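You operate a simulated robot arm through the tools that you are given. There is no shell and no other tool.

You run a simulated robot arm. Do the job below in one go: nothing can be reset, and whatever is moved stays where it is left.

TASK
The steamer runs low: stop the steam, top it up and steam on.
Fine: open the yellow vent valve before filling, shut it again after; water past the blue mark, not to the brim; red steam valve wide open at the end.
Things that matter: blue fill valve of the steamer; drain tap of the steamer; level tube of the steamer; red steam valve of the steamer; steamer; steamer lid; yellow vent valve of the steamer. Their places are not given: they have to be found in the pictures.

Only the result counts: the job must be done as asked and must still hold three seconds after the hand-in. Knocking over, shifting, dropping, spilling or breaking anything else fails it.

THE ROBOT
A 7-joint arm with a fingered hand, fixed in place. Base frame: the origin is on the floor under the middle of its stand, x ahead of it, y to its left, z up. Readings come in mm, degrees, newtons and seconds.
With the tool pointing down near the work surface it reaches from about 360 to 840 mm from the base axis. Its first joint turns from -115.0 to 115.0 degrees. Payload 5 kg.
The tool frame sits at the grasp point between the pads (the TCP): z along the fingers, y along the line on which they close. The tips reach 32 mm beyond it. The gripper opens to 160 mm; its body begins 89 mm behind the TCP. The gripper is a hand of 4 fingers: y runs from the thumb to the fingers, the wrist lies at [0, 0, -267] in the tool frame, and closing takes about 1.5 s.
Orientation is that of the tool frame in the base frame, as a unit quaternion [w, x, y, z]. With the fingers straight down and closing along the base's y, the tool's x points along the base's -x, its y along +y and its z along -z.

THE INTERFACE
- The arm moves only by the tool send_rows. Its argument "rows" is a list of rows, each a list of 6 numbers: the shift along the tool's x, y, z in mm, then the turn, a rotation vector about the tool's x, y, z in rad. In form: [[x, y, z, ax, ay, az], ...]. A call has 1 to 20 rows; each row shifts and turns the commanded pose from where the row before left it, along the tool's axes as they then stand. "hand" is the gripper command, from -1 (fully open) to 1 (shut), values between in proportion, set as the call begins (left out, the last holds). A row lasts 0.2 s, in which the tool goes at most 50 mm and 8.6 degrees; a call with a longer step from one row to the next is refused whole, and so is a gripper value outside its range. Where a pose cannot be reached the arm comes as near as it can. A force on the tool above 70 N (or 10 N above the force at the start of the call, whichever is more), or a blocked arm, ends the call early, and 0.2 s more pass. Each finger travels about 108 mm/s and halts on what it meets, pressing with about 31 N; the grip force reading is that of the motor and also rises with nothing between the fingers. The clock runs only during rows and for 0.2 s after the last one: add rows that do not move to give the fingers time. The reply holds the time, the measured pose of the TCP, the force on the tool along the base axes, the opening and the grip force, in the units named above and with some noise, with the torque about the TCP (base axes, N m) and any sound that the robot's microphone picked up, and new pictures: "pictures" is both (left out), scene, wrist or none.
- Cameras (640 x 400 px; columns grow to the right, rows downward): "scene" is fixed at [394.3, -487.6, 1321.8]; the picture's right is [1.00, -0.01, 0.00], its down [-0.00, -0.37, -0.93] and it looks along [0.01, 0.93, -0.37] (base axes); focal length 372 px, centre (320, 200). "wrist" rides on the gripper at [80, -4, -114] in the tool frame; the picture's right is [0.05, 1.00, 0.00], its down [-0.82, 0.04, -0.58] and it looks along [-0.58, 0.03, 0.82] (tool axes); focal length 265 px, centre (320, 200).
- raise_lower(by): slides the trunk up (or, below 0, down) by that many mm; the arm rides with it, the base frame stays. It gives what a move gives, with no picture.
- grasp_type(shape): the hand has 4 fingers and takes this shape, open, in about a second: jaw (thumb against the fingers, like two jaws); tri (thumb and two fingers); tip (a fingertip pinch); poke (one finger out to press); point (the index stretched); flat (the hand flat); cup (the hand cupped); fist (a fist). The gripper value then closes the fingers along that shape, each until it touches; the sizes above hold for jaw. It gives what a move gives, with no picture.
- probe_pixels(camera, pixels): for up to 12 pixels [column, row] of the newest picture of that camera ("zoom" is the newest enlarged one), the place [x, y, z] in the base frame of the surface seen there, good to about 2 mm, but the place of the scene camera against the robot may be out by one fixed shift of up to 25 mm in any direction. No time passes.
- enlarge(camera, box): a new picture of the part [left, top, right, bottom] of that camera's present view, enlarged. No time passes.
- finish_job(): hands the job in; it is judged then, once.

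Open the gripper and draw the arm clear of the work before you hand the job in, unless the task says otherwise.

The tools are called as a command line: name --pt "numbers of a row" for each row, then --argument value for the rest, lists and objects as JSON in quotes. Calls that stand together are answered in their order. send_rows: Moves the arm, as the interface text tells. Its arguments: {"type":"object","properties":{"rows":{"type":"array","items":{"type":"array","items":{"type":"number"}}},"hand":{"type":"number"},"pictures":{"type":"string","enum":["both","scene","wrist","none"]}},"required":["rows"]} The other tools are called the same way: raise_lower (by) moves the trunk up or down; grasp_type (shape) gives the hand a shape; probe_pixels (camera, pixels) gives the place of the surface under pixels of a picture; enlarge (camera, box) takes an enlarged picture of a part of a camera's view; finish_job () hands the job in.

At the start:

```text
clock: 0.0
tool_pos: [449.9, 437.2, 1153.8]
ee_rot: [0.0, 0.001, 1.0, 0.0]
ft_force: [-0.5, 0.0, 0.4]
moment: [0.01, 0.04, 0.0]
opening: 160.0
gripper_force: 0.1
shape: jaw
trunk travel left (down, up): [-725.0, 265.0]
```

scene: 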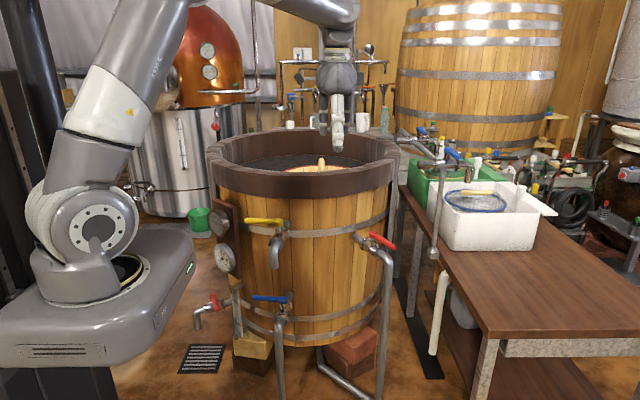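
wrist: 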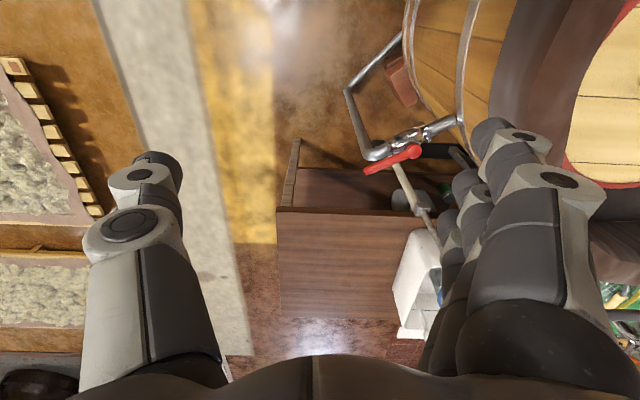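

I see the wooden tub with a yellow handle near (262,221), red handle near (383,240), blue handle near (270,298), and a drain tap near (205,308). I'll enlarge those regions first.

enlarge --camera "scene" --box '[180, 190, 420, 340]'

probe_pixels --camera "scene" --pixels '[[250, 221], [280, 221], [372, 237], [392, 247], [256, 298], [284, 299], [212, 301], [197, 317], [238, 310], [225, 258], [220, 228], [320, 168]]'

```text
2.67 times, centred on (300, 265) of scene
```

zoom: 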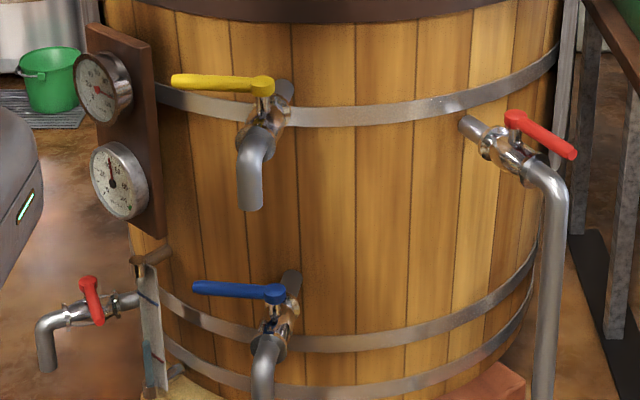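

```text
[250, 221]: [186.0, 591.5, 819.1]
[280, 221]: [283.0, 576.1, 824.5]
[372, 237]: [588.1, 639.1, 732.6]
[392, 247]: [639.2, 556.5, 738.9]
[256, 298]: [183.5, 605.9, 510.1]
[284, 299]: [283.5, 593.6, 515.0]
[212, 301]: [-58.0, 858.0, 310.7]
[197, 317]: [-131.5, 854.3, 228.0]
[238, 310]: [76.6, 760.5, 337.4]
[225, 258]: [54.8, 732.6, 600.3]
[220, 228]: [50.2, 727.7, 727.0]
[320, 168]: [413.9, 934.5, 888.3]
```

Yellow and blue handles lie crosswise (closed), the red one lies along its pipe (open). I zoom closer on the level tube and each valve.

enlarge --camera "scene" --box '[215, 275, 263, 345]'

enlarge --camera "scene" --box '[345, 220, 409, 260]'

enlarge --camera "scene" --box '[190, 210, 254, 275]'

enlarge --camera "scene" --box '[185, 285, 249, 340]'

enlarge --camera "scene" --box '[240, 205, 304, 245]'

```text
5.71 times, centred on (239, 310) of scene
```

zoom: 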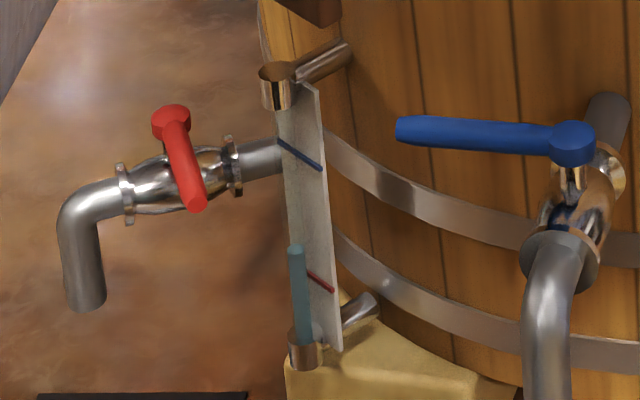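

```text
10.00 times, centred on (377, 240) of scene
```

zoom: 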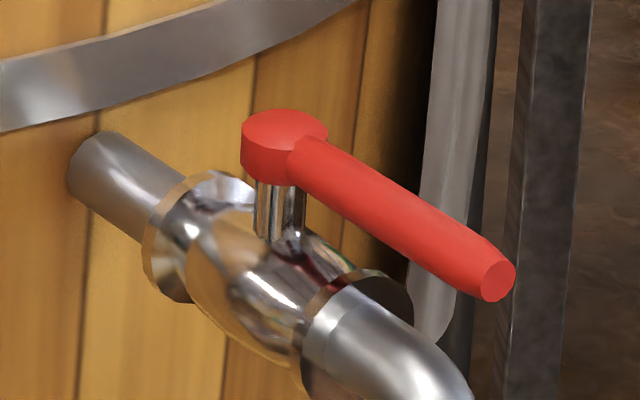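

```text
6.15 times, centred on (222, 242) of scene
```

zoom: 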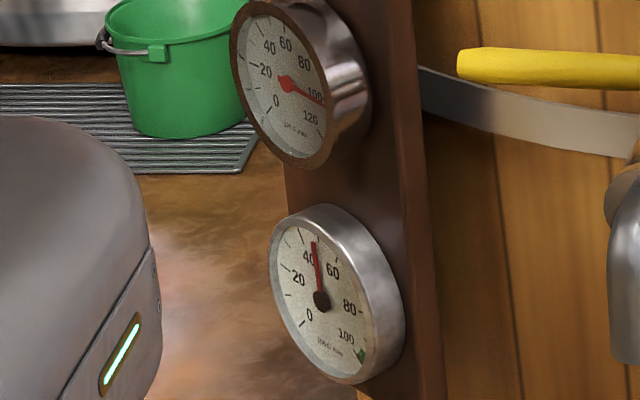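

```text
7.27 times, centred on (217, 312) of scene
```

zoom: 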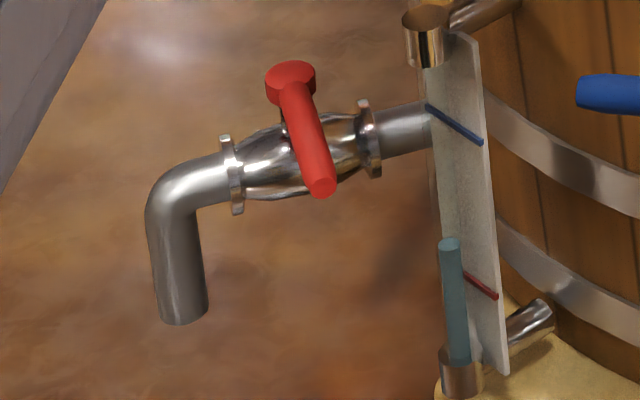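

```text
10.00 times, centred on (272, 225) of scene
```

zoom: 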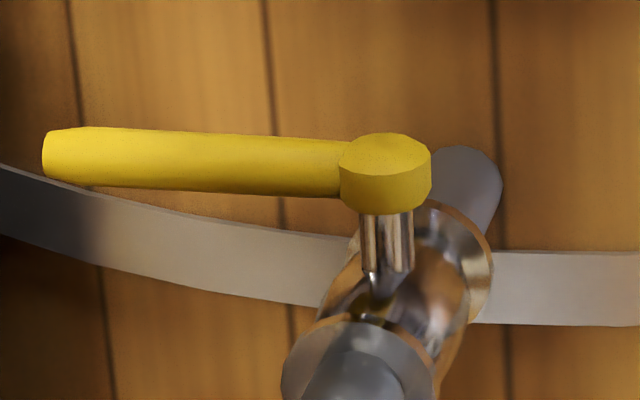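

I probe detailed points on the yellow valve in the newest zoom to get its geometry.

probe_pixels --camera "zoom" --pixels '[[385, 150], [385, 195], [340, 165], [200, 160], [200, 190], [60, 158], [48, 180], [385, 240], [330, 360], [465, 180], [560, 200], [560, 290]]'

enlarge --camera "scene" --box '[345, 220, 409, 260]'

```text
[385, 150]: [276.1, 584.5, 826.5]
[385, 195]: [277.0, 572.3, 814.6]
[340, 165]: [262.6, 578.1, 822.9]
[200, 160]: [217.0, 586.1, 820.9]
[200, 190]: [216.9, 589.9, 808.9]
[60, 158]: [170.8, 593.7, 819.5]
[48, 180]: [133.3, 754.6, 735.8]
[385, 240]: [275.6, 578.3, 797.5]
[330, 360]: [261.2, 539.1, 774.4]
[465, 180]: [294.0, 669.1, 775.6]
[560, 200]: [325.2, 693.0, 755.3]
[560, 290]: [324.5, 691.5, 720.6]
```

```text
10.00 times, centred on (377, 240) of scene
```

zoom: 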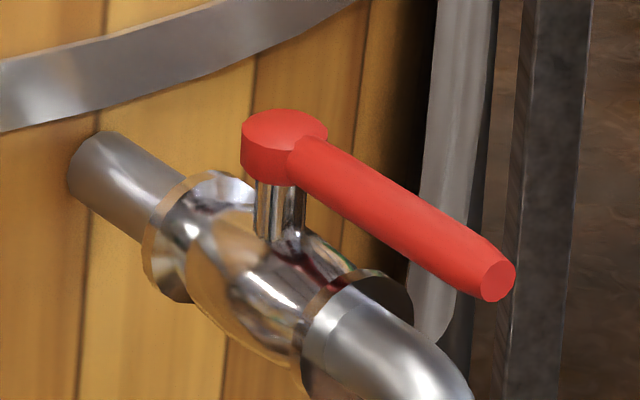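

Now the red steam valve in the newest zoom.

probe_pixels --camera "zoom" --pixels '[[285, 130], [265, 165], [325, 160], [400, 210], [480, 255], [498, 280], [440, 260], [270, 210], [100, 165], [330, 300], [470, 300], [200, 60]]'

enlarge --camera "scene" --box '[240, 285, 304, 325]'

```text
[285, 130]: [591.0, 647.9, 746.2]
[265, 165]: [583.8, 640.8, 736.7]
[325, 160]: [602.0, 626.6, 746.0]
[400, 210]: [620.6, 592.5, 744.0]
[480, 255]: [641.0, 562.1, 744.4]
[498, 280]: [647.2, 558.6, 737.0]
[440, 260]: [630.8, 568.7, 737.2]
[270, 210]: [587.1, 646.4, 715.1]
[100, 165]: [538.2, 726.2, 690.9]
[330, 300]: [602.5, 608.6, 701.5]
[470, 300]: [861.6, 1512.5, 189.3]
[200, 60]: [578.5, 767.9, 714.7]
```

```text
10.00 times, centred on (272, 305) of scene
```

zoom: 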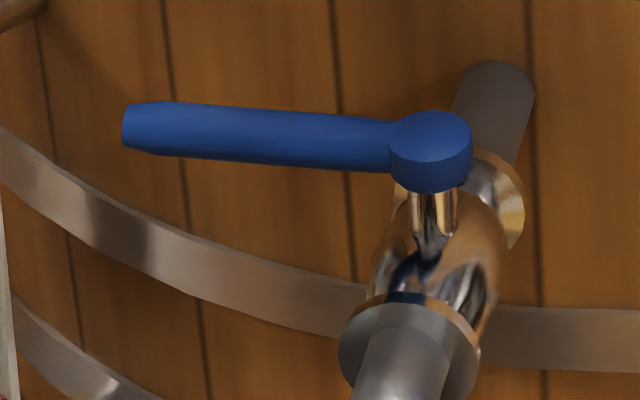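

Now the blue fill valve in the newest zoom, and the tub collar/wall from the scene.

probe_pixels --camera "zoom" --pixels '[[430, 130], [430, 175], [390, 150], [260, 125], [260, 150], [135, 120], [128, 135], [435, 220], [490, 90], [395, 380], [100, 60], [560, 120]]'

probe_pixels --camera "scene" --pixels '[[270, 185], [270, 172], [270, 195], [220, 160], [330, 190], [380, 190], [330, 205], [230, 205], [278, 245], [275, 262], [380, 270], [280, 340]]'

enlarge --camera "scene" --box '[185, 285, 249, 340]'

```text
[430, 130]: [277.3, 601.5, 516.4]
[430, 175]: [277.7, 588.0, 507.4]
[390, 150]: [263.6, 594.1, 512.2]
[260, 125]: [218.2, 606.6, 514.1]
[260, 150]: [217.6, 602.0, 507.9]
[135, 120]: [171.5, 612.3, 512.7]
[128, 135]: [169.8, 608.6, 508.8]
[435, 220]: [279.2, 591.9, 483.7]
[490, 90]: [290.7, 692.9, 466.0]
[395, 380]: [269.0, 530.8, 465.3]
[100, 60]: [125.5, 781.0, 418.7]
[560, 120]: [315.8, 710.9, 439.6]
```

```text
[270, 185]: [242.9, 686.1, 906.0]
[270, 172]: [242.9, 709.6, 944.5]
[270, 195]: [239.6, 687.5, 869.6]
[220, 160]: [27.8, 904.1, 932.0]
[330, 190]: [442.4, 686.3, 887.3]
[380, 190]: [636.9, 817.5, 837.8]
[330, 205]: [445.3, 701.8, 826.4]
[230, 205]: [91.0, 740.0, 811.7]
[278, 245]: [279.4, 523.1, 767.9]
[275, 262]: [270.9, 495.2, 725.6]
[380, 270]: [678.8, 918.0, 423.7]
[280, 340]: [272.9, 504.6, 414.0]
```

```text
7.27 times, centred on (217, 312) of scene
```

zoom: 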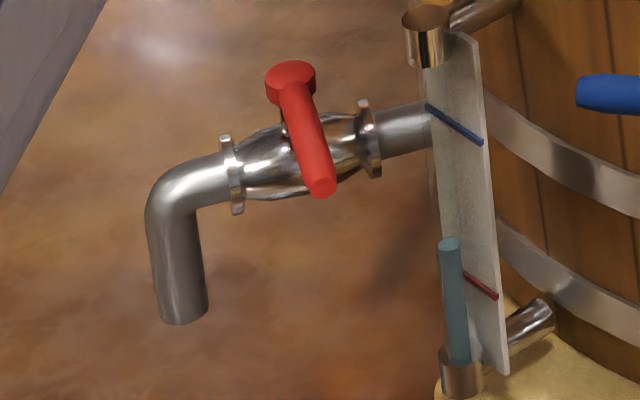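

I probe the drain tap and the level tube in the newest zoom.

probe_pixels --camera "zoom" --pixels '[[290, 75], [300, 110], [322, 187], [240, 175], [390, 130], [450, 245], [455, 350], [430, 108], [480, 142], [467, 275], [495, 297], [425, 20]]'

enlarge --camera "wrist" --box '[320, 80, 480, 220]'

```text
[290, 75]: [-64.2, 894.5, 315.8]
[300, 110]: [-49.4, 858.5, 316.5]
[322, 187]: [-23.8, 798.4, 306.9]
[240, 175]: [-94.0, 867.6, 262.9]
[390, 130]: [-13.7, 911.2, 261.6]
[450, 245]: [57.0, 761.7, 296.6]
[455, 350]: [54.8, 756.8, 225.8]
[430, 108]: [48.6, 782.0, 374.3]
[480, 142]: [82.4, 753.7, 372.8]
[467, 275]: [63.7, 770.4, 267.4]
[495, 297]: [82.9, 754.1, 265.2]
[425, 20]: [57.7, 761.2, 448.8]
```

```text
2.86 times, centred on (400, 150) of wrist
```

zoom: 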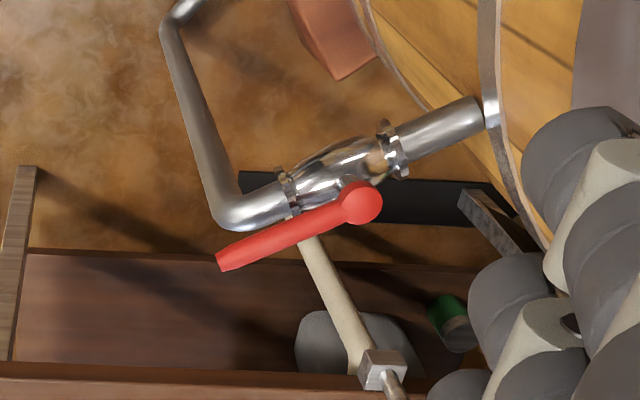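

The wrist view shows the red valve too, at zoom (362,200). I probe it there to find the fixed shift of the scene camera.

probe_pixels --camera "zoom" --pixels '[[362, 200], [350, 190], [375, 210], [222, 262], [228, 250], [240, 255], [300, 230], [340, 215], [440, 130], [290, 195], [400, 150]]'

```text
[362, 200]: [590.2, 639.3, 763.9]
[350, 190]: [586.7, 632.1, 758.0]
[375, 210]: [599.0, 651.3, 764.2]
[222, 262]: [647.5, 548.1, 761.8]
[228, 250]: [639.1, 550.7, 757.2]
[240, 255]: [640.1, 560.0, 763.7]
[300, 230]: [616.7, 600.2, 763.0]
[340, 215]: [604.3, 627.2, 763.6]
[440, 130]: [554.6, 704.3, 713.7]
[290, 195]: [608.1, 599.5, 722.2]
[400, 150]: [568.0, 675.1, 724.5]
```

The wrist probes give a scene-camera shift of about (0,-10,+18). Before approaching the red valve I check the surroundings: faucet and pole near scene (436,210) and (440,310), and the bench edge.

probe_pixels --camera "scene" --pixels '[[437, 160], [435, 200], [435, 240], [434, 258], [442, 280], [435, 340], [410, 190], [440, 200], [490, 320], [405, 180], [395, 150], [420, 148]]'

enlarge --camera "scene" --box '[340, 120, 500, 270]'

enlarge --camera "wrist" --box '[0, 0, 640, 400]'

```text
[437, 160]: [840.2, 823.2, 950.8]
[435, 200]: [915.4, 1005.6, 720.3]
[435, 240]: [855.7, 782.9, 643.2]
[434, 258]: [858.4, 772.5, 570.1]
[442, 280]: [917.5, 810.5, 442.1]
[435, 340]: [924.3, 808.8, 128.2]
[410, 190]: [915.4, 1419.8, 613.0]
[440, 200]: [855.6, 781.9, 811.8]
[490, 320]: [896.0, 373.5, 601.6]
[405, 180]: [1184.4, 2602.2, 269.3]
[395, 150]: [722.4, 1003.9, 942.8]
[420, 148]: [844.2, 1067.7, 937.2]
```

```text
2.67 times, centred on (420, 195) of scene
```

zoom: 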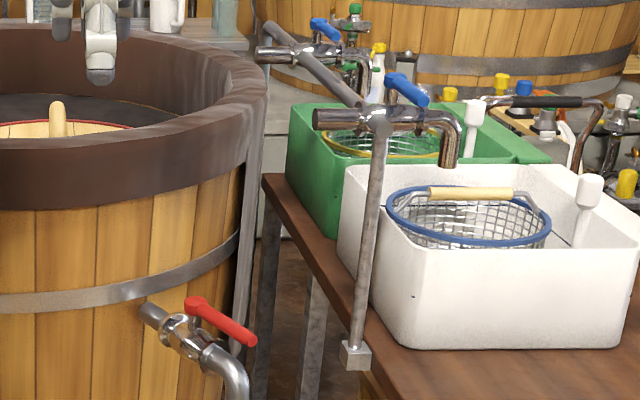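

```text
1.00 times, centred on (320, 200) of wrist (not enlarged: the box is as wide or as high as the picture)
```

zoom: 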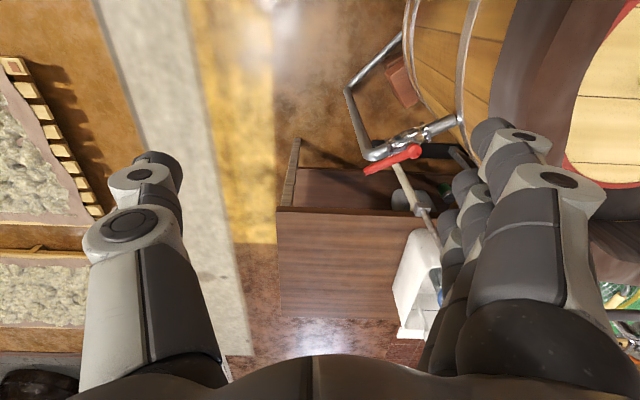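

The red valve surroundings are clear (faucet at x≈850, bench z≈620). I give the hand the poke shape and look at where the finger is.

grasp_type --shape "poke"

send_rows --pt "0 0 0 0 0 0" --pt "0 0 0 0 0 0" --pictures "both"

```text
clock: 0.9
tool_pos: [451.5, 438.1, 1153.2]
ee_rot: [0.0, 0.001, 1.0, 0.0]
ft_force: [-0.8, 0.1, 0.2]
moment: [-0.01, 0.01, 0.0]
opening: 0.1
gripper_force: 0.0
shape: poke
trunk travel left (down, up): [-725.0, 265.0]
```

```text
clock: 1.5
tool_pos: [452.5, 436.7, 1153.8]
ee_rot: [0.001, 0.001, 1.0, 0.001]
ft_force: [0.1, 0.7, 0.1]
moment: [-0.03, -0.02, -0.01]
opening: 0.3
gripper_force: 0.1
shape: poke
trunk travel left (down, up): [-725.0, 265.0]
```

scene: 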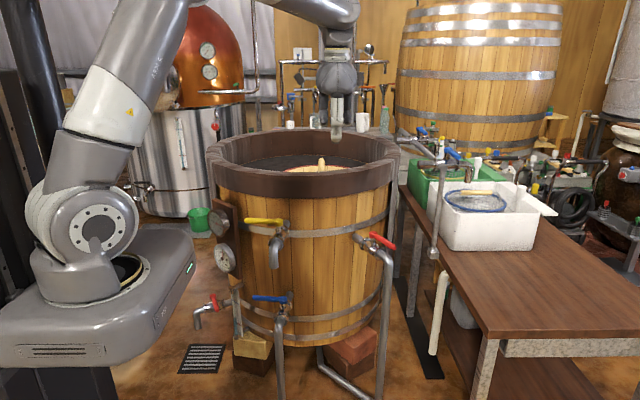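
wrist: 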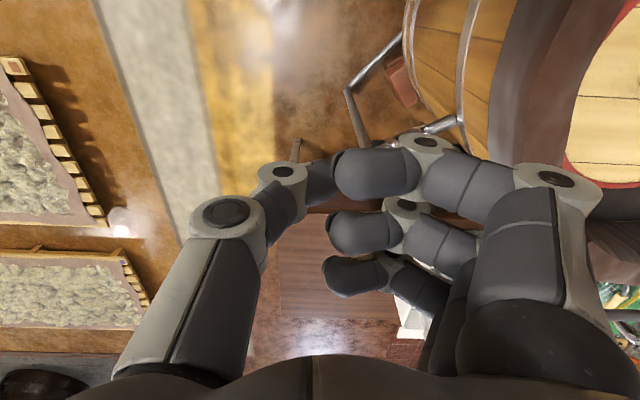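

The fingers now curl near (375,175) in the wrist view with the thumb at (300,185); I enlarge and probe to see which part sticks out furthest.

enlarge --camera "wrist" --box '[200, 100, 520, 300]'

probe_pixels --camera "wrist" --pixels '[[350, 165], [380, 170], [400, 155], [425, 140], [465, 180], [340, 225], [380, 235], [340, 270], [320, 180], [285, 170], [265, 205], [225, 210]]'

enlarge --camera "scene" --box '[300, 60, 380, 150]'

```text
2.00 times, centred on (360, 200) of wrist
```

zoom: 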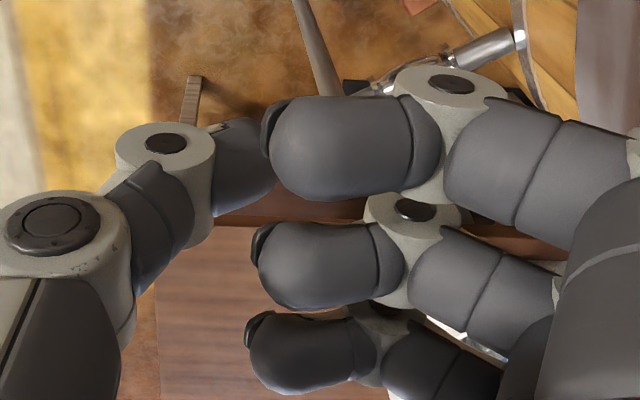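

```text
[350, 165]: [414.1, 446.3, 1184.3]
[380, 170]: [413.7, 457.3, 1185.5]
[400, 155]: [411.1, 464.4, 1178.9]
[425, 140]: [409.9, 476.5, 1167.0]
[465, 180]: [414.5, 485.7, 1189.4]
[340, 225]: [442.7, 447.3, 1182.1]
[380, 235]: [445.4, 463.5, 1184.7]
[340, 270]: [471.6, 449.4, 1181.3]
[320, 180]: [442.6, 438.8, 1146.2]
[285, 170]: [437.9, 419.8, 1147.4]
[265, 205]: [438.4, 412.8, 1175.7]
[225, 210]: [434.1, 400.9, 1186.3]
```

```text
4.44 times, centred on (340, 105) of scene
```

zoom: 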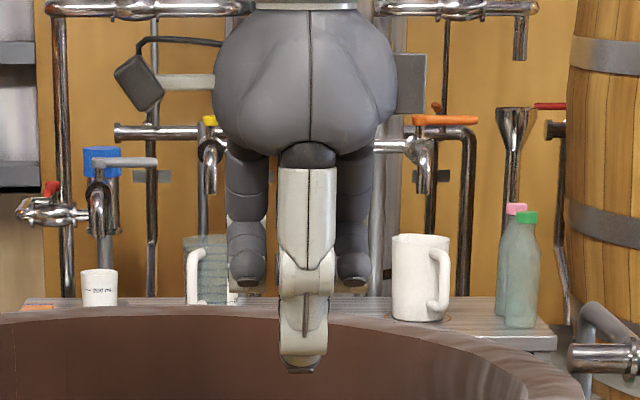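

In poke the thumb is the lowest part (scene zoom (302,370)), with little clearance to the curled fingers. I compare with the point shape.

grasp_type --shape "point"

send_rows --pt "0 0 0 0 0 0" --pt "0 0 0 0 0 0" --pictures "both"

enlarge --camera "scene" --box '[300, 60, 380, 150]'

```text
clock: 2.4
tool_pos: [451.3, 437.6, 1153.2]
ee_rot: [0.0, 0.001, 1.0, 0.001]
ft_force: [0.4, 0.4, -0.6]
moment: [-0.01, 0.01, 0.02]
opening: 152.1
gripper_force: 0.0
shape: point
trunk travel left (down, up): [-725.0, 265.0]
```

```text
clock: 3.0
tool_pos: [450.3, 436.5, 1153.9]
ee_rot: [0.0, 0.001, 1.0, -0.001]
ft_force: [-0.6, -0.7, 0.4]
moment: [0.02, -0.02, -0.01]
opening: 152.4
gripper_force: 0.0
shape: point
trunk travel left (down, up): [-725.0, 265.0]
```

scene: 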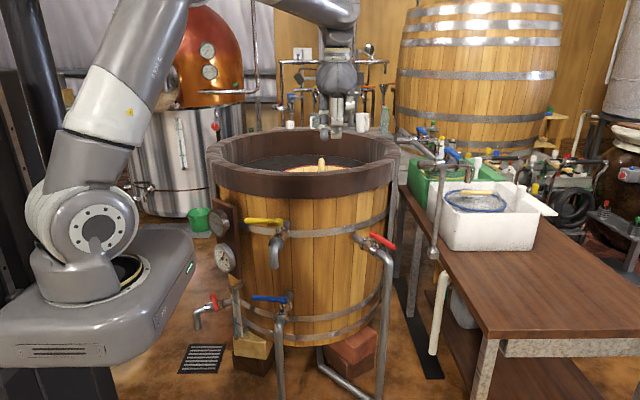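
wrist: 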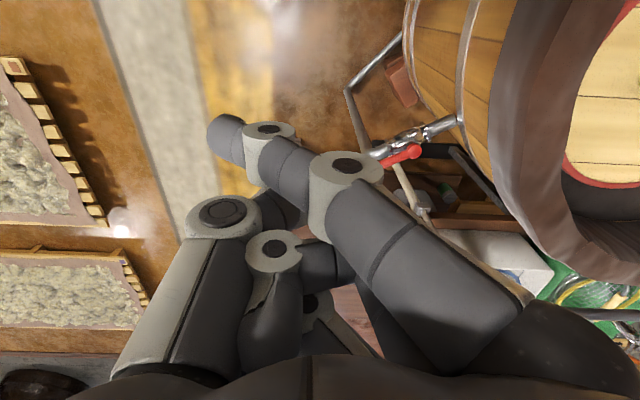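

```text
4.44 times, centred on (340, 105) of scene
```

zoom: 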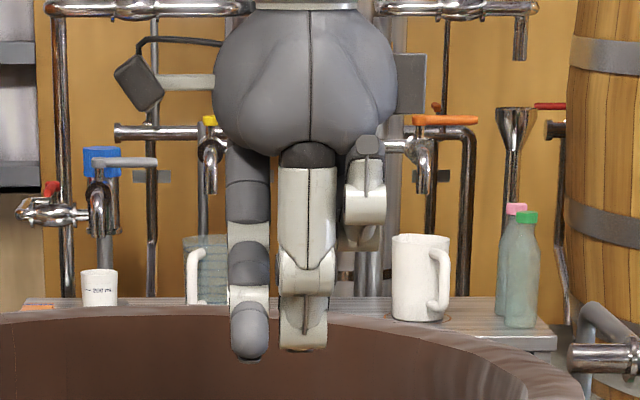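

Point leaves the index slanted, so I go back to jaw, whose geometry is known, and probe the arm's shoulder at (95,230) to judge a good trunk height for reach.

grasp_type --shape "jaw"

probe_pixels --camera "scene" --pixels '[[97, 232], [110, 130], [125, 80], [338, 20], [338, 75], [100, 320], [80, 195], [30, 230]]'

```text
clock: 3.9
tool_pos: [450.9, 437.3, 1152.9]
ee_rot: [-0.001, 0.001, 1.0, 0.001]
ft_force: [0.2, -0.2, -0.1]
moment: [0.02, 0.0, -0.01]
opening: 159.8
gripper_force: 0.0
shape: jaw
trunk travel left (down, up): [-725.0, 265.0]
```

```text
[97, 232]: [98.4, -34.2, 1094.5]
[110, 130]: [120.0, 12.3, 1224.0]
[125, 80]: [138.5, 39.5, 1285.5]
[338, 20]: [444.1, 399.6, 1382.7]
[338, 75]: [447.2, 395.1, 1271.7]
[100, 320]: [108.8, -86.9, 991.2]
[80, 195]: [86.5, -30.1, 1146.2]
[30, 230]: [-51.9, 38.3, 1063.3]
```

Shoulder is at z≈1110 while the wrist will need to be at about z≈1020 over the red lever, so I lower the trunk by 100 mm.

raise_lower --by -100

send_rows --pt "-37.2 26 0 0 0 0" --pt "-37.2 26 0 0 0 0" --pt "-37.2 26 0 0 0 0" --pt "-37.2 26 0 0 0 0" --pt "-37.2 26 0 0 0 0" --pt "0 0 0 0 0 0.144" --pt "0 0 0 0 0 0.144" --pt "0 0 0 0 0 0.144" --pt "0 0 0 0 0 0.144" --pt "0 0 0 0 0 0.144" --pt "0 0 0 0 0 0.144" --pt "0 0 0 0 0 0.143" --pt "0 0 0 0 0 0" --pictures "both"

```text
clock: 5.2
tool_pos: [451.8, 437.7, 1053.9]
ee_rot: [0.0, 0.001, 1.0, 0.0]
ft_force: [0.2, 0.0, 0.0]
moment: [-0.01, 0.05, -0.04]
opening: 159.7
gripper_force: 0.0
shape: jaw
trunk travel left (down, up): [-625.0, 365.0]
```

```text
clock: 8.0
tool_pos: [567.6, 509.6, 1050.1]
ee_rot: [0.0, 0.483, 0.876, 0.0]
ft_force: [0.0, 0.2, 0.3]
moment: [-0.02, -0.01, 0.0]
opening: 159.8
gripper_force: 0.1
shape: jaw
out of reach, approached as far as the arm can: row 4, 5
trunk travel left (down, up): [-625.0, 365.0]
```

scene: 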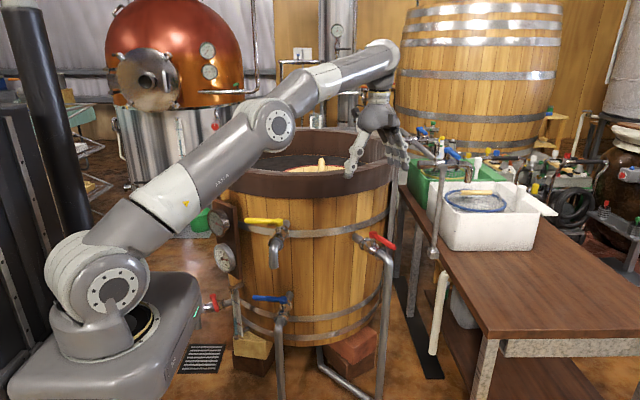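
wrist: 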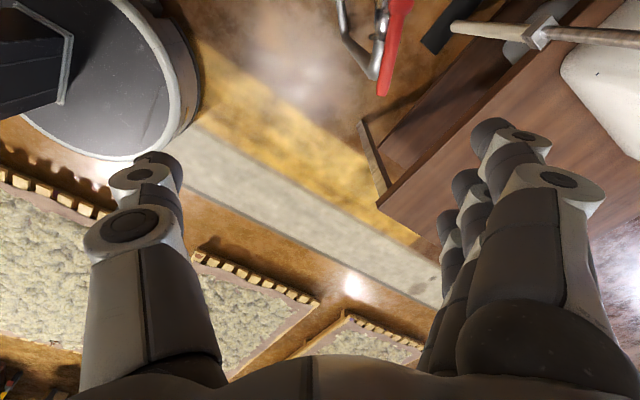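

Out of reach upright at this height, so I tilt the tool about 13° outward, half-close the fingers, and go to a hover above the red lever's outer part.

send_rows --pt "0 0 0 -0.1135 0 0" --pt "0 0 0 -0.1135 0 0" --pt "2.3 8.7 41 0 0 0" --pt "2.3 8.7 41 0 0 0" --pt "2.3 8.7 41 0 0 0" --pt "2.3 8.7 41 0 0 0" --pt "2.2 8.9 41 0 0 0" --pt "0 0 0 0 0 0" --hand 0 --pictures "both"

```text
clock: 9.8
tool_pos: [636.7, 566.7, 859.6]
ee_rot: [0.055, 0.48, 0.87, 0.1]
ft_force: [-0.3, -0.8, 0.0]
moment: [-0.05, 0.04, -0.02]
opening: 80.8
gripper_force: 0.0
shape: jaw
trunk travel left (down, up): [-625.0, 365.0]
```

scene: 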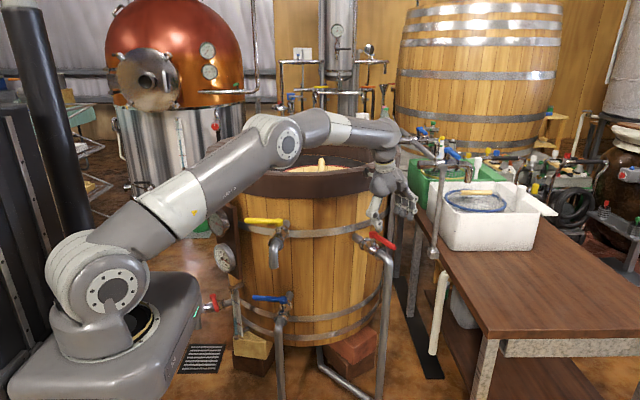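
wrist: 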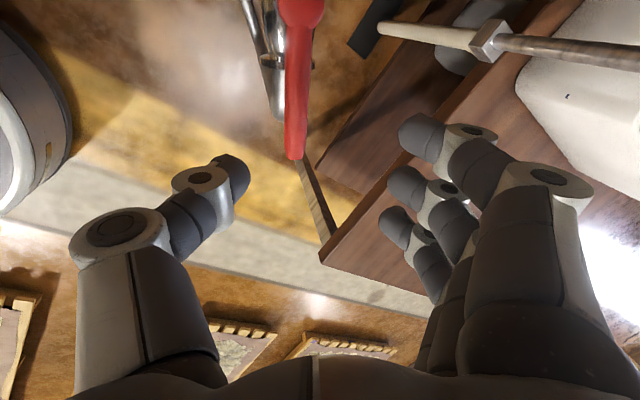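

The lever is visible between thumb (240,170) and fingers (410,130). I probe the lever and the fingertips from the wrist camera.

probe_pixels --camera "wrist" --pixels '[[301, 10], [297, 60], [296, 100], [294, 145], [288, 100], [306, 100], [240, 175], [235, 160], [405, 130], [390, 180], [385, 220], [270, 80]]'

enlarge --camera "scene" --box '[340, 130, 440, 260]'

```text
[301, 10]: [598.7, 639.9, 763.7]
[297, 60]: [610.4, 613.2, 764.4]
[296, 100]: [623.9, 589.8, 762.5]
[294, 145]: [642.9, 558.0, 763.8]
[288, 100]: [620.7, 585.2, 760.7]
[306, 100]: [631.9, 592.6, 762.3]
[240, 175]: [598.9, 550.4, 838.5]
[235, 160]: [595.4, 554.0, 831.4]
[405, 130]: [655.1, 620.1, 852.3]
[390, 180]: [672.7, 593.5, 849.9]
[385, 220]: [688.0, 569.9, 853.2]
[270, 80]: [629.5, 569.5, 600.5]
```

```text
3.08 times, centred on (390, 195) of scene
```

zoom: 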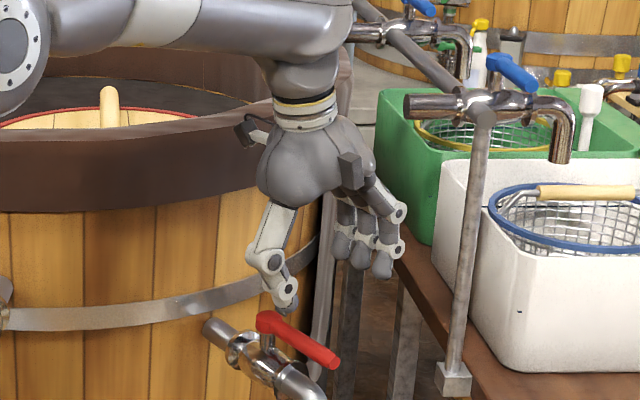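

The lever axis runs about (594,640)→(647,550) at z≈755, well between the digits. I descend vertically to straddle the lever's outer half.

send_rows --pt "-3.3 -7.4 34.1 0 0 0" --pt "-3.3 -7.4 34.1 0 0 0" --pt "-3.3 -7.4 34.1 0 0 0" --pt "0 0 0 0 0 0" --hand 0 --pictures "both"

enlarge --camera "scene" --box '[340, 170, 440, 270]'

```text
clock: 10.8
tool_pos: [642.8, 558.3, 757.1]
ee_rot: [0.055, 0.48, 0.87, 0.1]
ft_force: [0.4, 0.2, -0.6]
moment: [0.02, 0.0, -0.02]
opening: 80.7
gripper_force: 0.0
shape: jaw
trunk travel left (down, up): [-625.0, 365.0]
```

scene: 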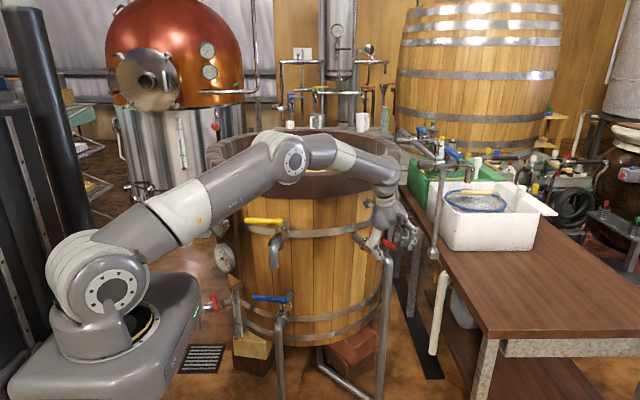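
wrist: 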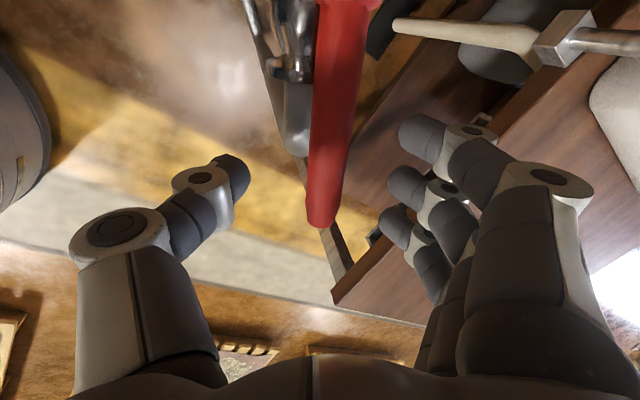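

```text
4.00 times, centred on (390, 220) of scene
```

zoom: 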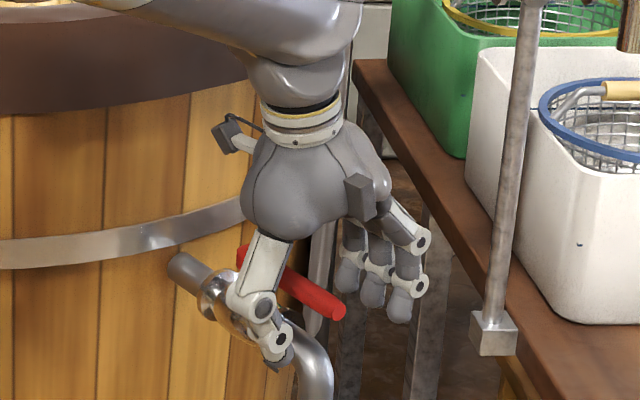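

The lever sits between thumb and fingers without contact. I narrow the opening to about 40 mm around it and look again.

send_rows --pt "0 0 0 0 0 0" --pt "0 0 0 0 0 0" --pt "0 0 0 0 0 0" --hand 0.5 --pictures "both"

enlarge --camera "scene" --box '[340, 170, 440, 270]'

```text
clock: 11.6
tool_pos: [643.9, 557.0, 757.8]
ee_rot: [0.055, 0.481, 0.87, 0.099]
ft_force: [0.6, 0.2, 0.0]
moment: [0.01, 0.07, 0.0]
opening: 40.5
gripper_force: 0.1
shape: jaw
trunk travel left (down, up): [-625.0, 365.0]
```

scene: 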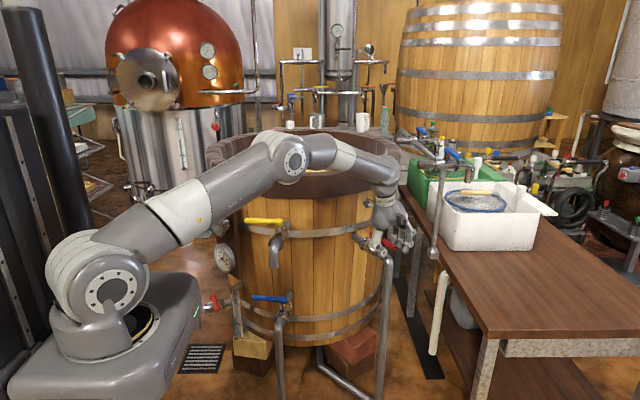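
wrist: 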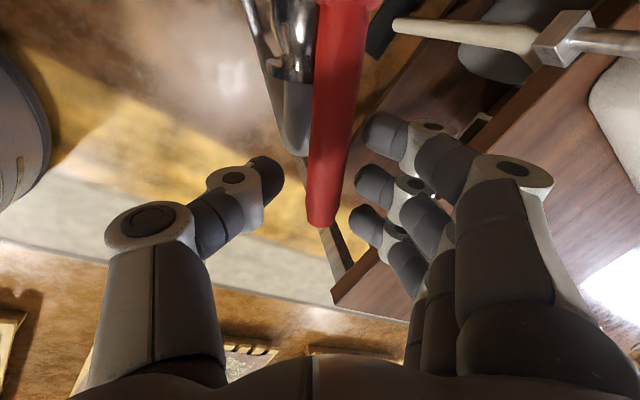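

```text
4.00 times, centred on (390, 220) of scene
```

zoom: 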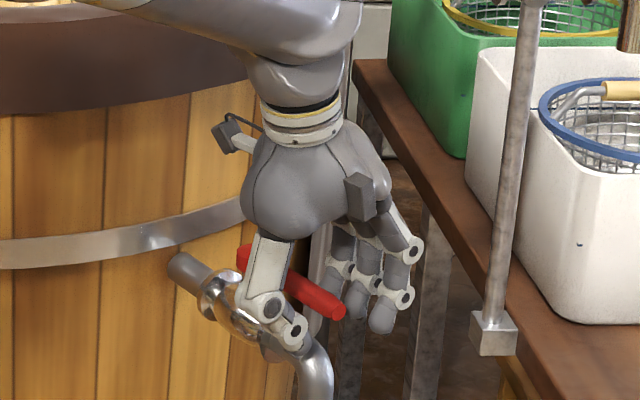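

I probe the fingertip and lever positions to be sure the tips overlap the lever in height.

probe_pixels --camera "wrist" --pixels '[[372, 125], [362, 180], [356, 215], [395, 150], [278, 178], [270, 165], [322, 215], [330, 150], [340, 60], [345, 10]]'

```text
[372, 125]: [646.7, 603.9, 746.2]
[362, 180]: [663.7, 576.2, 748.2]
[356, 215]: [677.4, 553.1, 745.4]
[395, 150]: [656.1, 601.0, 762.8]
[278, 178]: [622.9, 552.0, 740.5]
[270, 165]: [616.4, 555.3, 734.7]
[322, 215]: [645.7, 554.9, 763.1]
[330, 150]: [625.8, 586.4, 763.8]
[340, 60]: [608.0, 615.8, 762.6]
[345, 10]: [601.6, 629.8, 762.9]
```

Fingertips lie about 24 mm beyond the lever axis and overlap it in height. I start the clockwise arc (about 24°) around the boss, watching force.

send_rows --pt "0.5 -9.9 -2.3 0.015 -0.0236 0.1023" --pt "0.5 -9.9 -2.1 0.015 -0.0221 0.1027" --pt "0.5 -10 -2.0 0.015 -0.0205 0.103" --pt "0.5 -10 -1.8 0.015 -0.019 0.1033" --pictures "both"

```text
clock: 12.6
tool_pos: [604.5, 544.6, 754.9]
ee_rot: [0.056, 0.653, 0.753, 0.062]
ft_force: [1.6, 1.9, 0.6]
moment: [0.01, 0.0, 0.08]
opening: 40.9
gripper_force: 0.0
shape: jaw
trunk travel left (down, up): [-625.0, 365.0]
```

scene: 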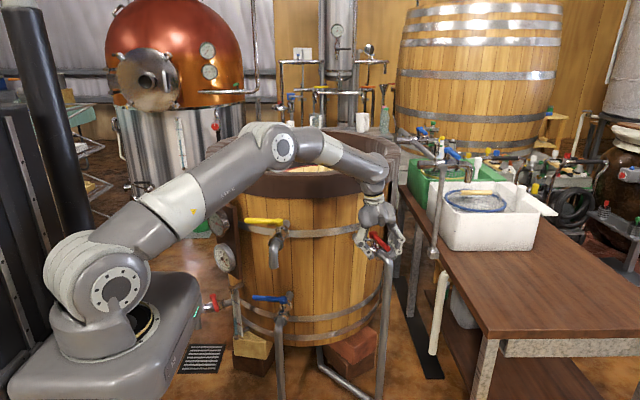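
wrist: 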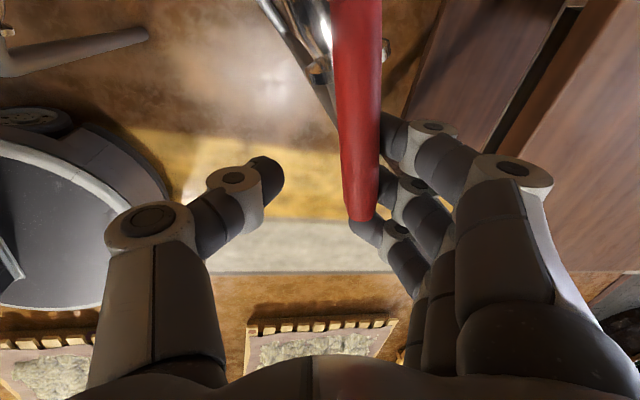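

The lever is against the fingers and follows with only ~2.5 N. I continue the arc 48° further.

send_rows --pt "0.5 -10 -1.7 0.015 -0.0173 0.1035" --pt "0.5 -10 -1.5 0.015 -0.0158 0.1038" --pt "0.5 -10.1 -1.4 0.015 -0.0142 0.104" --pt "0.5 -10.1 -1.2 0.015 -0.0126 0.1042" --pt "0.5 -10.1 -1.1 0.015 -0.011 0.1044" --pt "0.5 -10.1 -0.9 0.015 -0.0095 0.1046" --pictures "both"

```text
clock: 14.0
tool_pos: [545.7, 554.1, 755.5]
ee_rot: [0.036, 0.857, 0.514, 0.018]
ft_force: [1.9, -1.0, 0.0]
moment: [-0.01, -0.03, -0.02]
opening: 40.9
gripper_force: 0.0
shape: jaw
trunk travel left (down, up): [-625.0, 365.0]
```

scene: 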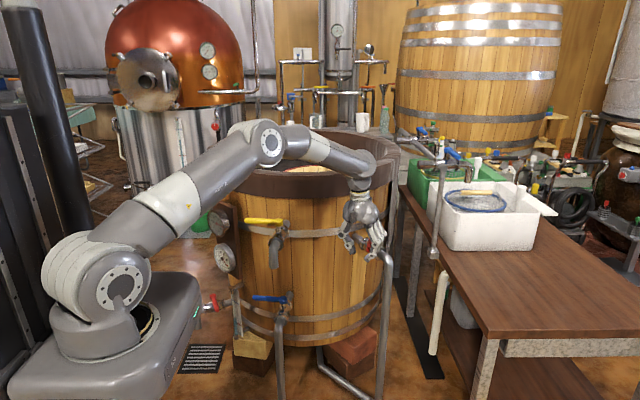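
wrist: 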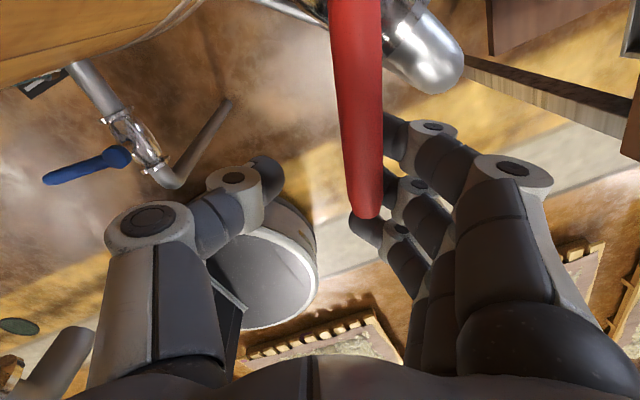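

Still following at ~2 N; lever now around -110° of the -148° target. I continue 30° more.

send_rows --pt "0.5 -10.1 -0.8 0.015 -0.0079 0.1047" --pt "0.5 -10.1 -0.6 0.015 -0.0063 0.1048" --pt "0.5 -10.1 -0.5 0.015 -0.0047 0.105" --pt "0.5 -10.1 -0.3 0.015 -0.003 0.105" --pt "0.5 -10.1 -0.2 0.015 -0.001 0.105" --pictures "both"

```text
clock: 15.2
tool_pos: [508.5, 587.8, 756.0]
ee_rot: [0.004, 0.961, 0.275, -0.001]
ft_force: [1.4, -1.2, -0.4]
moment: [0.0, 0.0, -0.03]
opening: 40.9
gripper_force: 0.0
shape: jaw
trunk travel left (down, up): [-625.0, 365.0]
```

scene: 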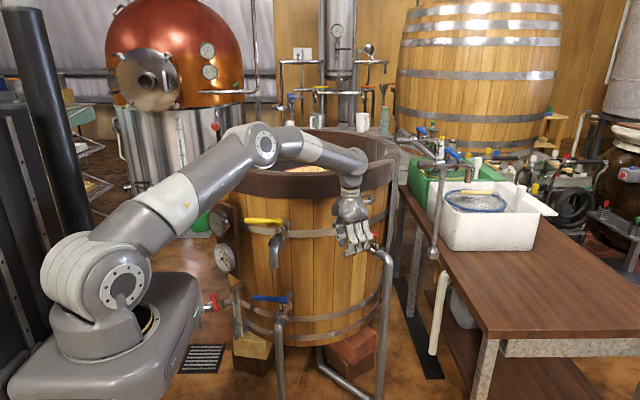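
wrist: 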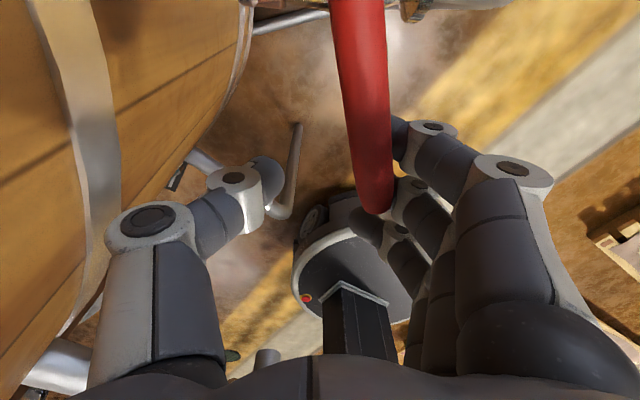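

The lever should be ~8° short of the stop. I probe the lever line, then creep on in small steps until resistance.

probe_pixels --camera "wrist" --pixels '[[375, 200], [368, 130], [362, 70], [358, 15]]'

send_rows --pt "0.1 -5 0 0 0 0.052" --pt "0.1 -5 0 0 0 0.052" --pt "0 0 0 0 0 0" --pictures "wrist"

```text
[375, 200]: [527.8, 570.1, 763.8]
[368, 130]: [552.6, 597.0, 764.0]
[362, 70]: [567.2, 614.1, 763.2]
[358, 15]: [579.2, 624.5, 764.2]
```

```text
clock: 16.0
tool_pos: [503.6, 596.7, 755.1]
ee_rot: [0.005, 0.975, 0.224, -0.002]
ft_force: [-0.3, -2.6, -2.0]
moment: [0.0, 0.05, -0.05]
opening: 40.6
gripper_force: 0.0
shape: jaw
trunk travel left (down, up): [-625.0, 365.0]
```

wrist: 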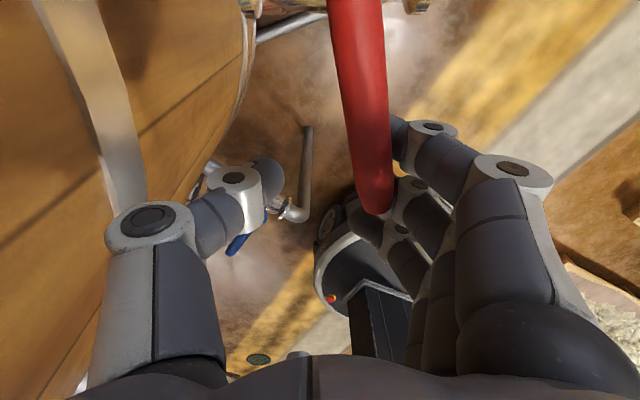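

The lever was at about -133° before this step, now near -140°; I creep on in 3° steps.

send_rows --pt "0.1 -5 0 0 0 0.052" --pt "0.1 -5 0 0 0 0.052" --pt "0.1 -5 0 0 0 0.052" --pt "0 0 0 0 0 0" --pictures "wrist"

probe_pixels --camera "wrist" --pixels '[[375, 200], [368, 130], [362, 70], [358, 15], [366, 70]]'

```text
clock: 17.0
tool_pos: [497.9, 610.6, 754.9]
ee_rot: [0.005, 0.989, 0.148, -0.001]
ft_force: [0.8, -5.9, -0.8]
moment: [0.18, 0.03, 0.08]
opening: 40.0
gripper_force: 0.1
shape: jaw
trunk travel left (down, up): [-625.0, 365.0]
```

wrist: 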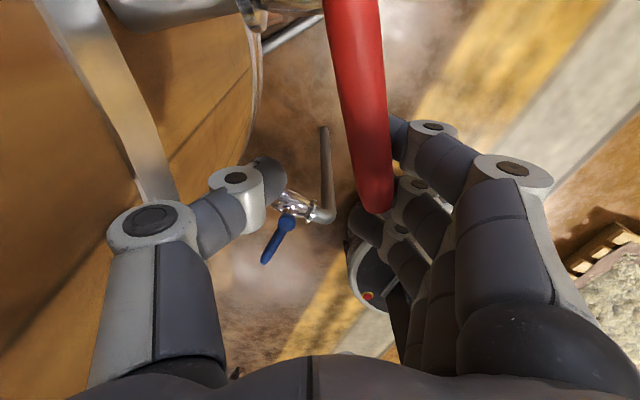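

```text
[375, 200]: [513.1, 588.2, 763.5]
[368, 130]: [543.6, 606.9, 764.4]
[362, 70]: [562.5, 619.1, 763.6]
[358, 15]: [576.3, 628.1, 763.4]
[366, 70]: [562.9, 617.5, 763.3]
```

Lever is now at -147.7°, a 90° turn, and force rises to 6 N. I push one small step more to confirm the stop.

send_rows --pt "0 -4 0 0 0 0.04" --pt "0 -3 0 0 0 0" --pt "0 0 0 0 0 0" --pictures "wrist"

probe_pixels --camera "wrist" --pixels '[[375, 200], [368, 130], [362, 70], [358, 15], [366, 70]]'

```text
clock: 17.8
tool_pos: [498.1, 614.0, 757.1]
ee_rot: [0.005, 0.992, 0.128, -0.001]
ft_force: [1.7, -34.2, 2.2]
moment: [1.67, 0.34, 0.23]
opening: 33.9
gripper_force: 0.0
shape: jaw
trunk travel left (down, up): [-625.0, 365.0]
```

wrist: 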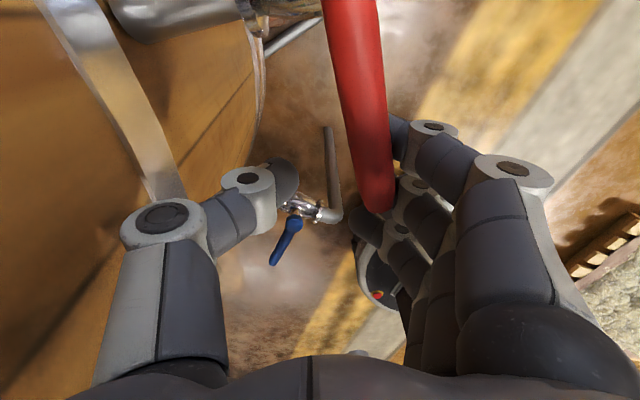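

```text
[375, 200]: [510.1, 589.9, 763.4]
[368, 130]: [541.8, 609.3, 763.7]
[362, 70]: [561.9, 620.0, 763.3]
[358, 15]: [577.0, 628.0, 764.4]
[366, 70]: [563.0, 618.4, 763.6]
```

Force rose to 34 N with the opening shrinking, so the thumb is touching the tub wall; the lever is at -150°, fully turned. I back off 10 mm to centre on the lever and lift straight up.

send_rows --pt "0 5 0 0 0 0" --pt "0 5 0 0 0 0" --pt "0 1 -10 0 0 0" --pt "0 0 -30 0 0 0" --pt "0 0 -40 0 0 0" --pt "0 0 -40 0 0 0" --pt "0 0 0 0 0 0" --pictures "both"

enlarge --camera "scene" --box '[320, 200, 416, 260]'

```text
clock: 19.4
tool_pos: [499.6, 606.1, 875.5]
ee_rot: [0.004, 0.992, 0.129, 0.0]
ft_force: [-0.1, 0.5, 0.9]
moment: [-0.01, 0.01, 0.0]
opening: 39.9
gripper_force: 0.1
shape: jaw
trunk travel left (down, up): [-625.0, 365.0]
```

scene: 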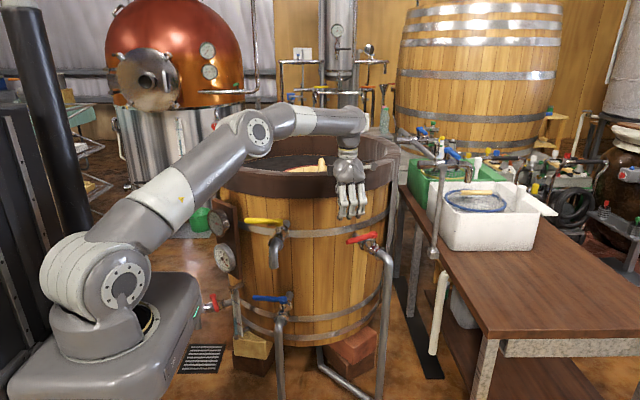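
wrist: 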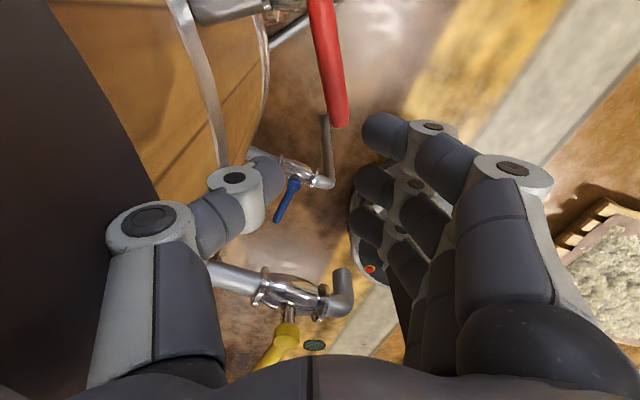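

```text
6.67 times, centred on (368, 230) of scene
```

zoom: 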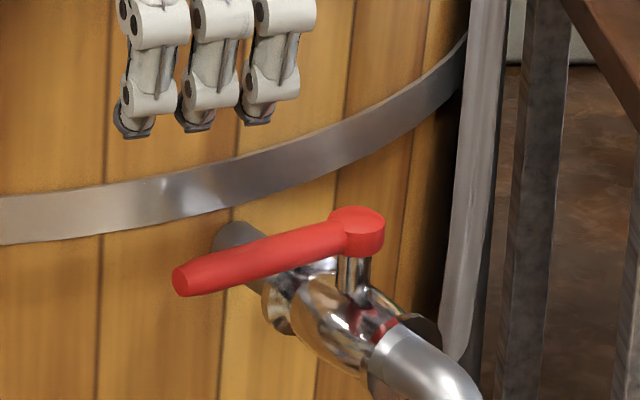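

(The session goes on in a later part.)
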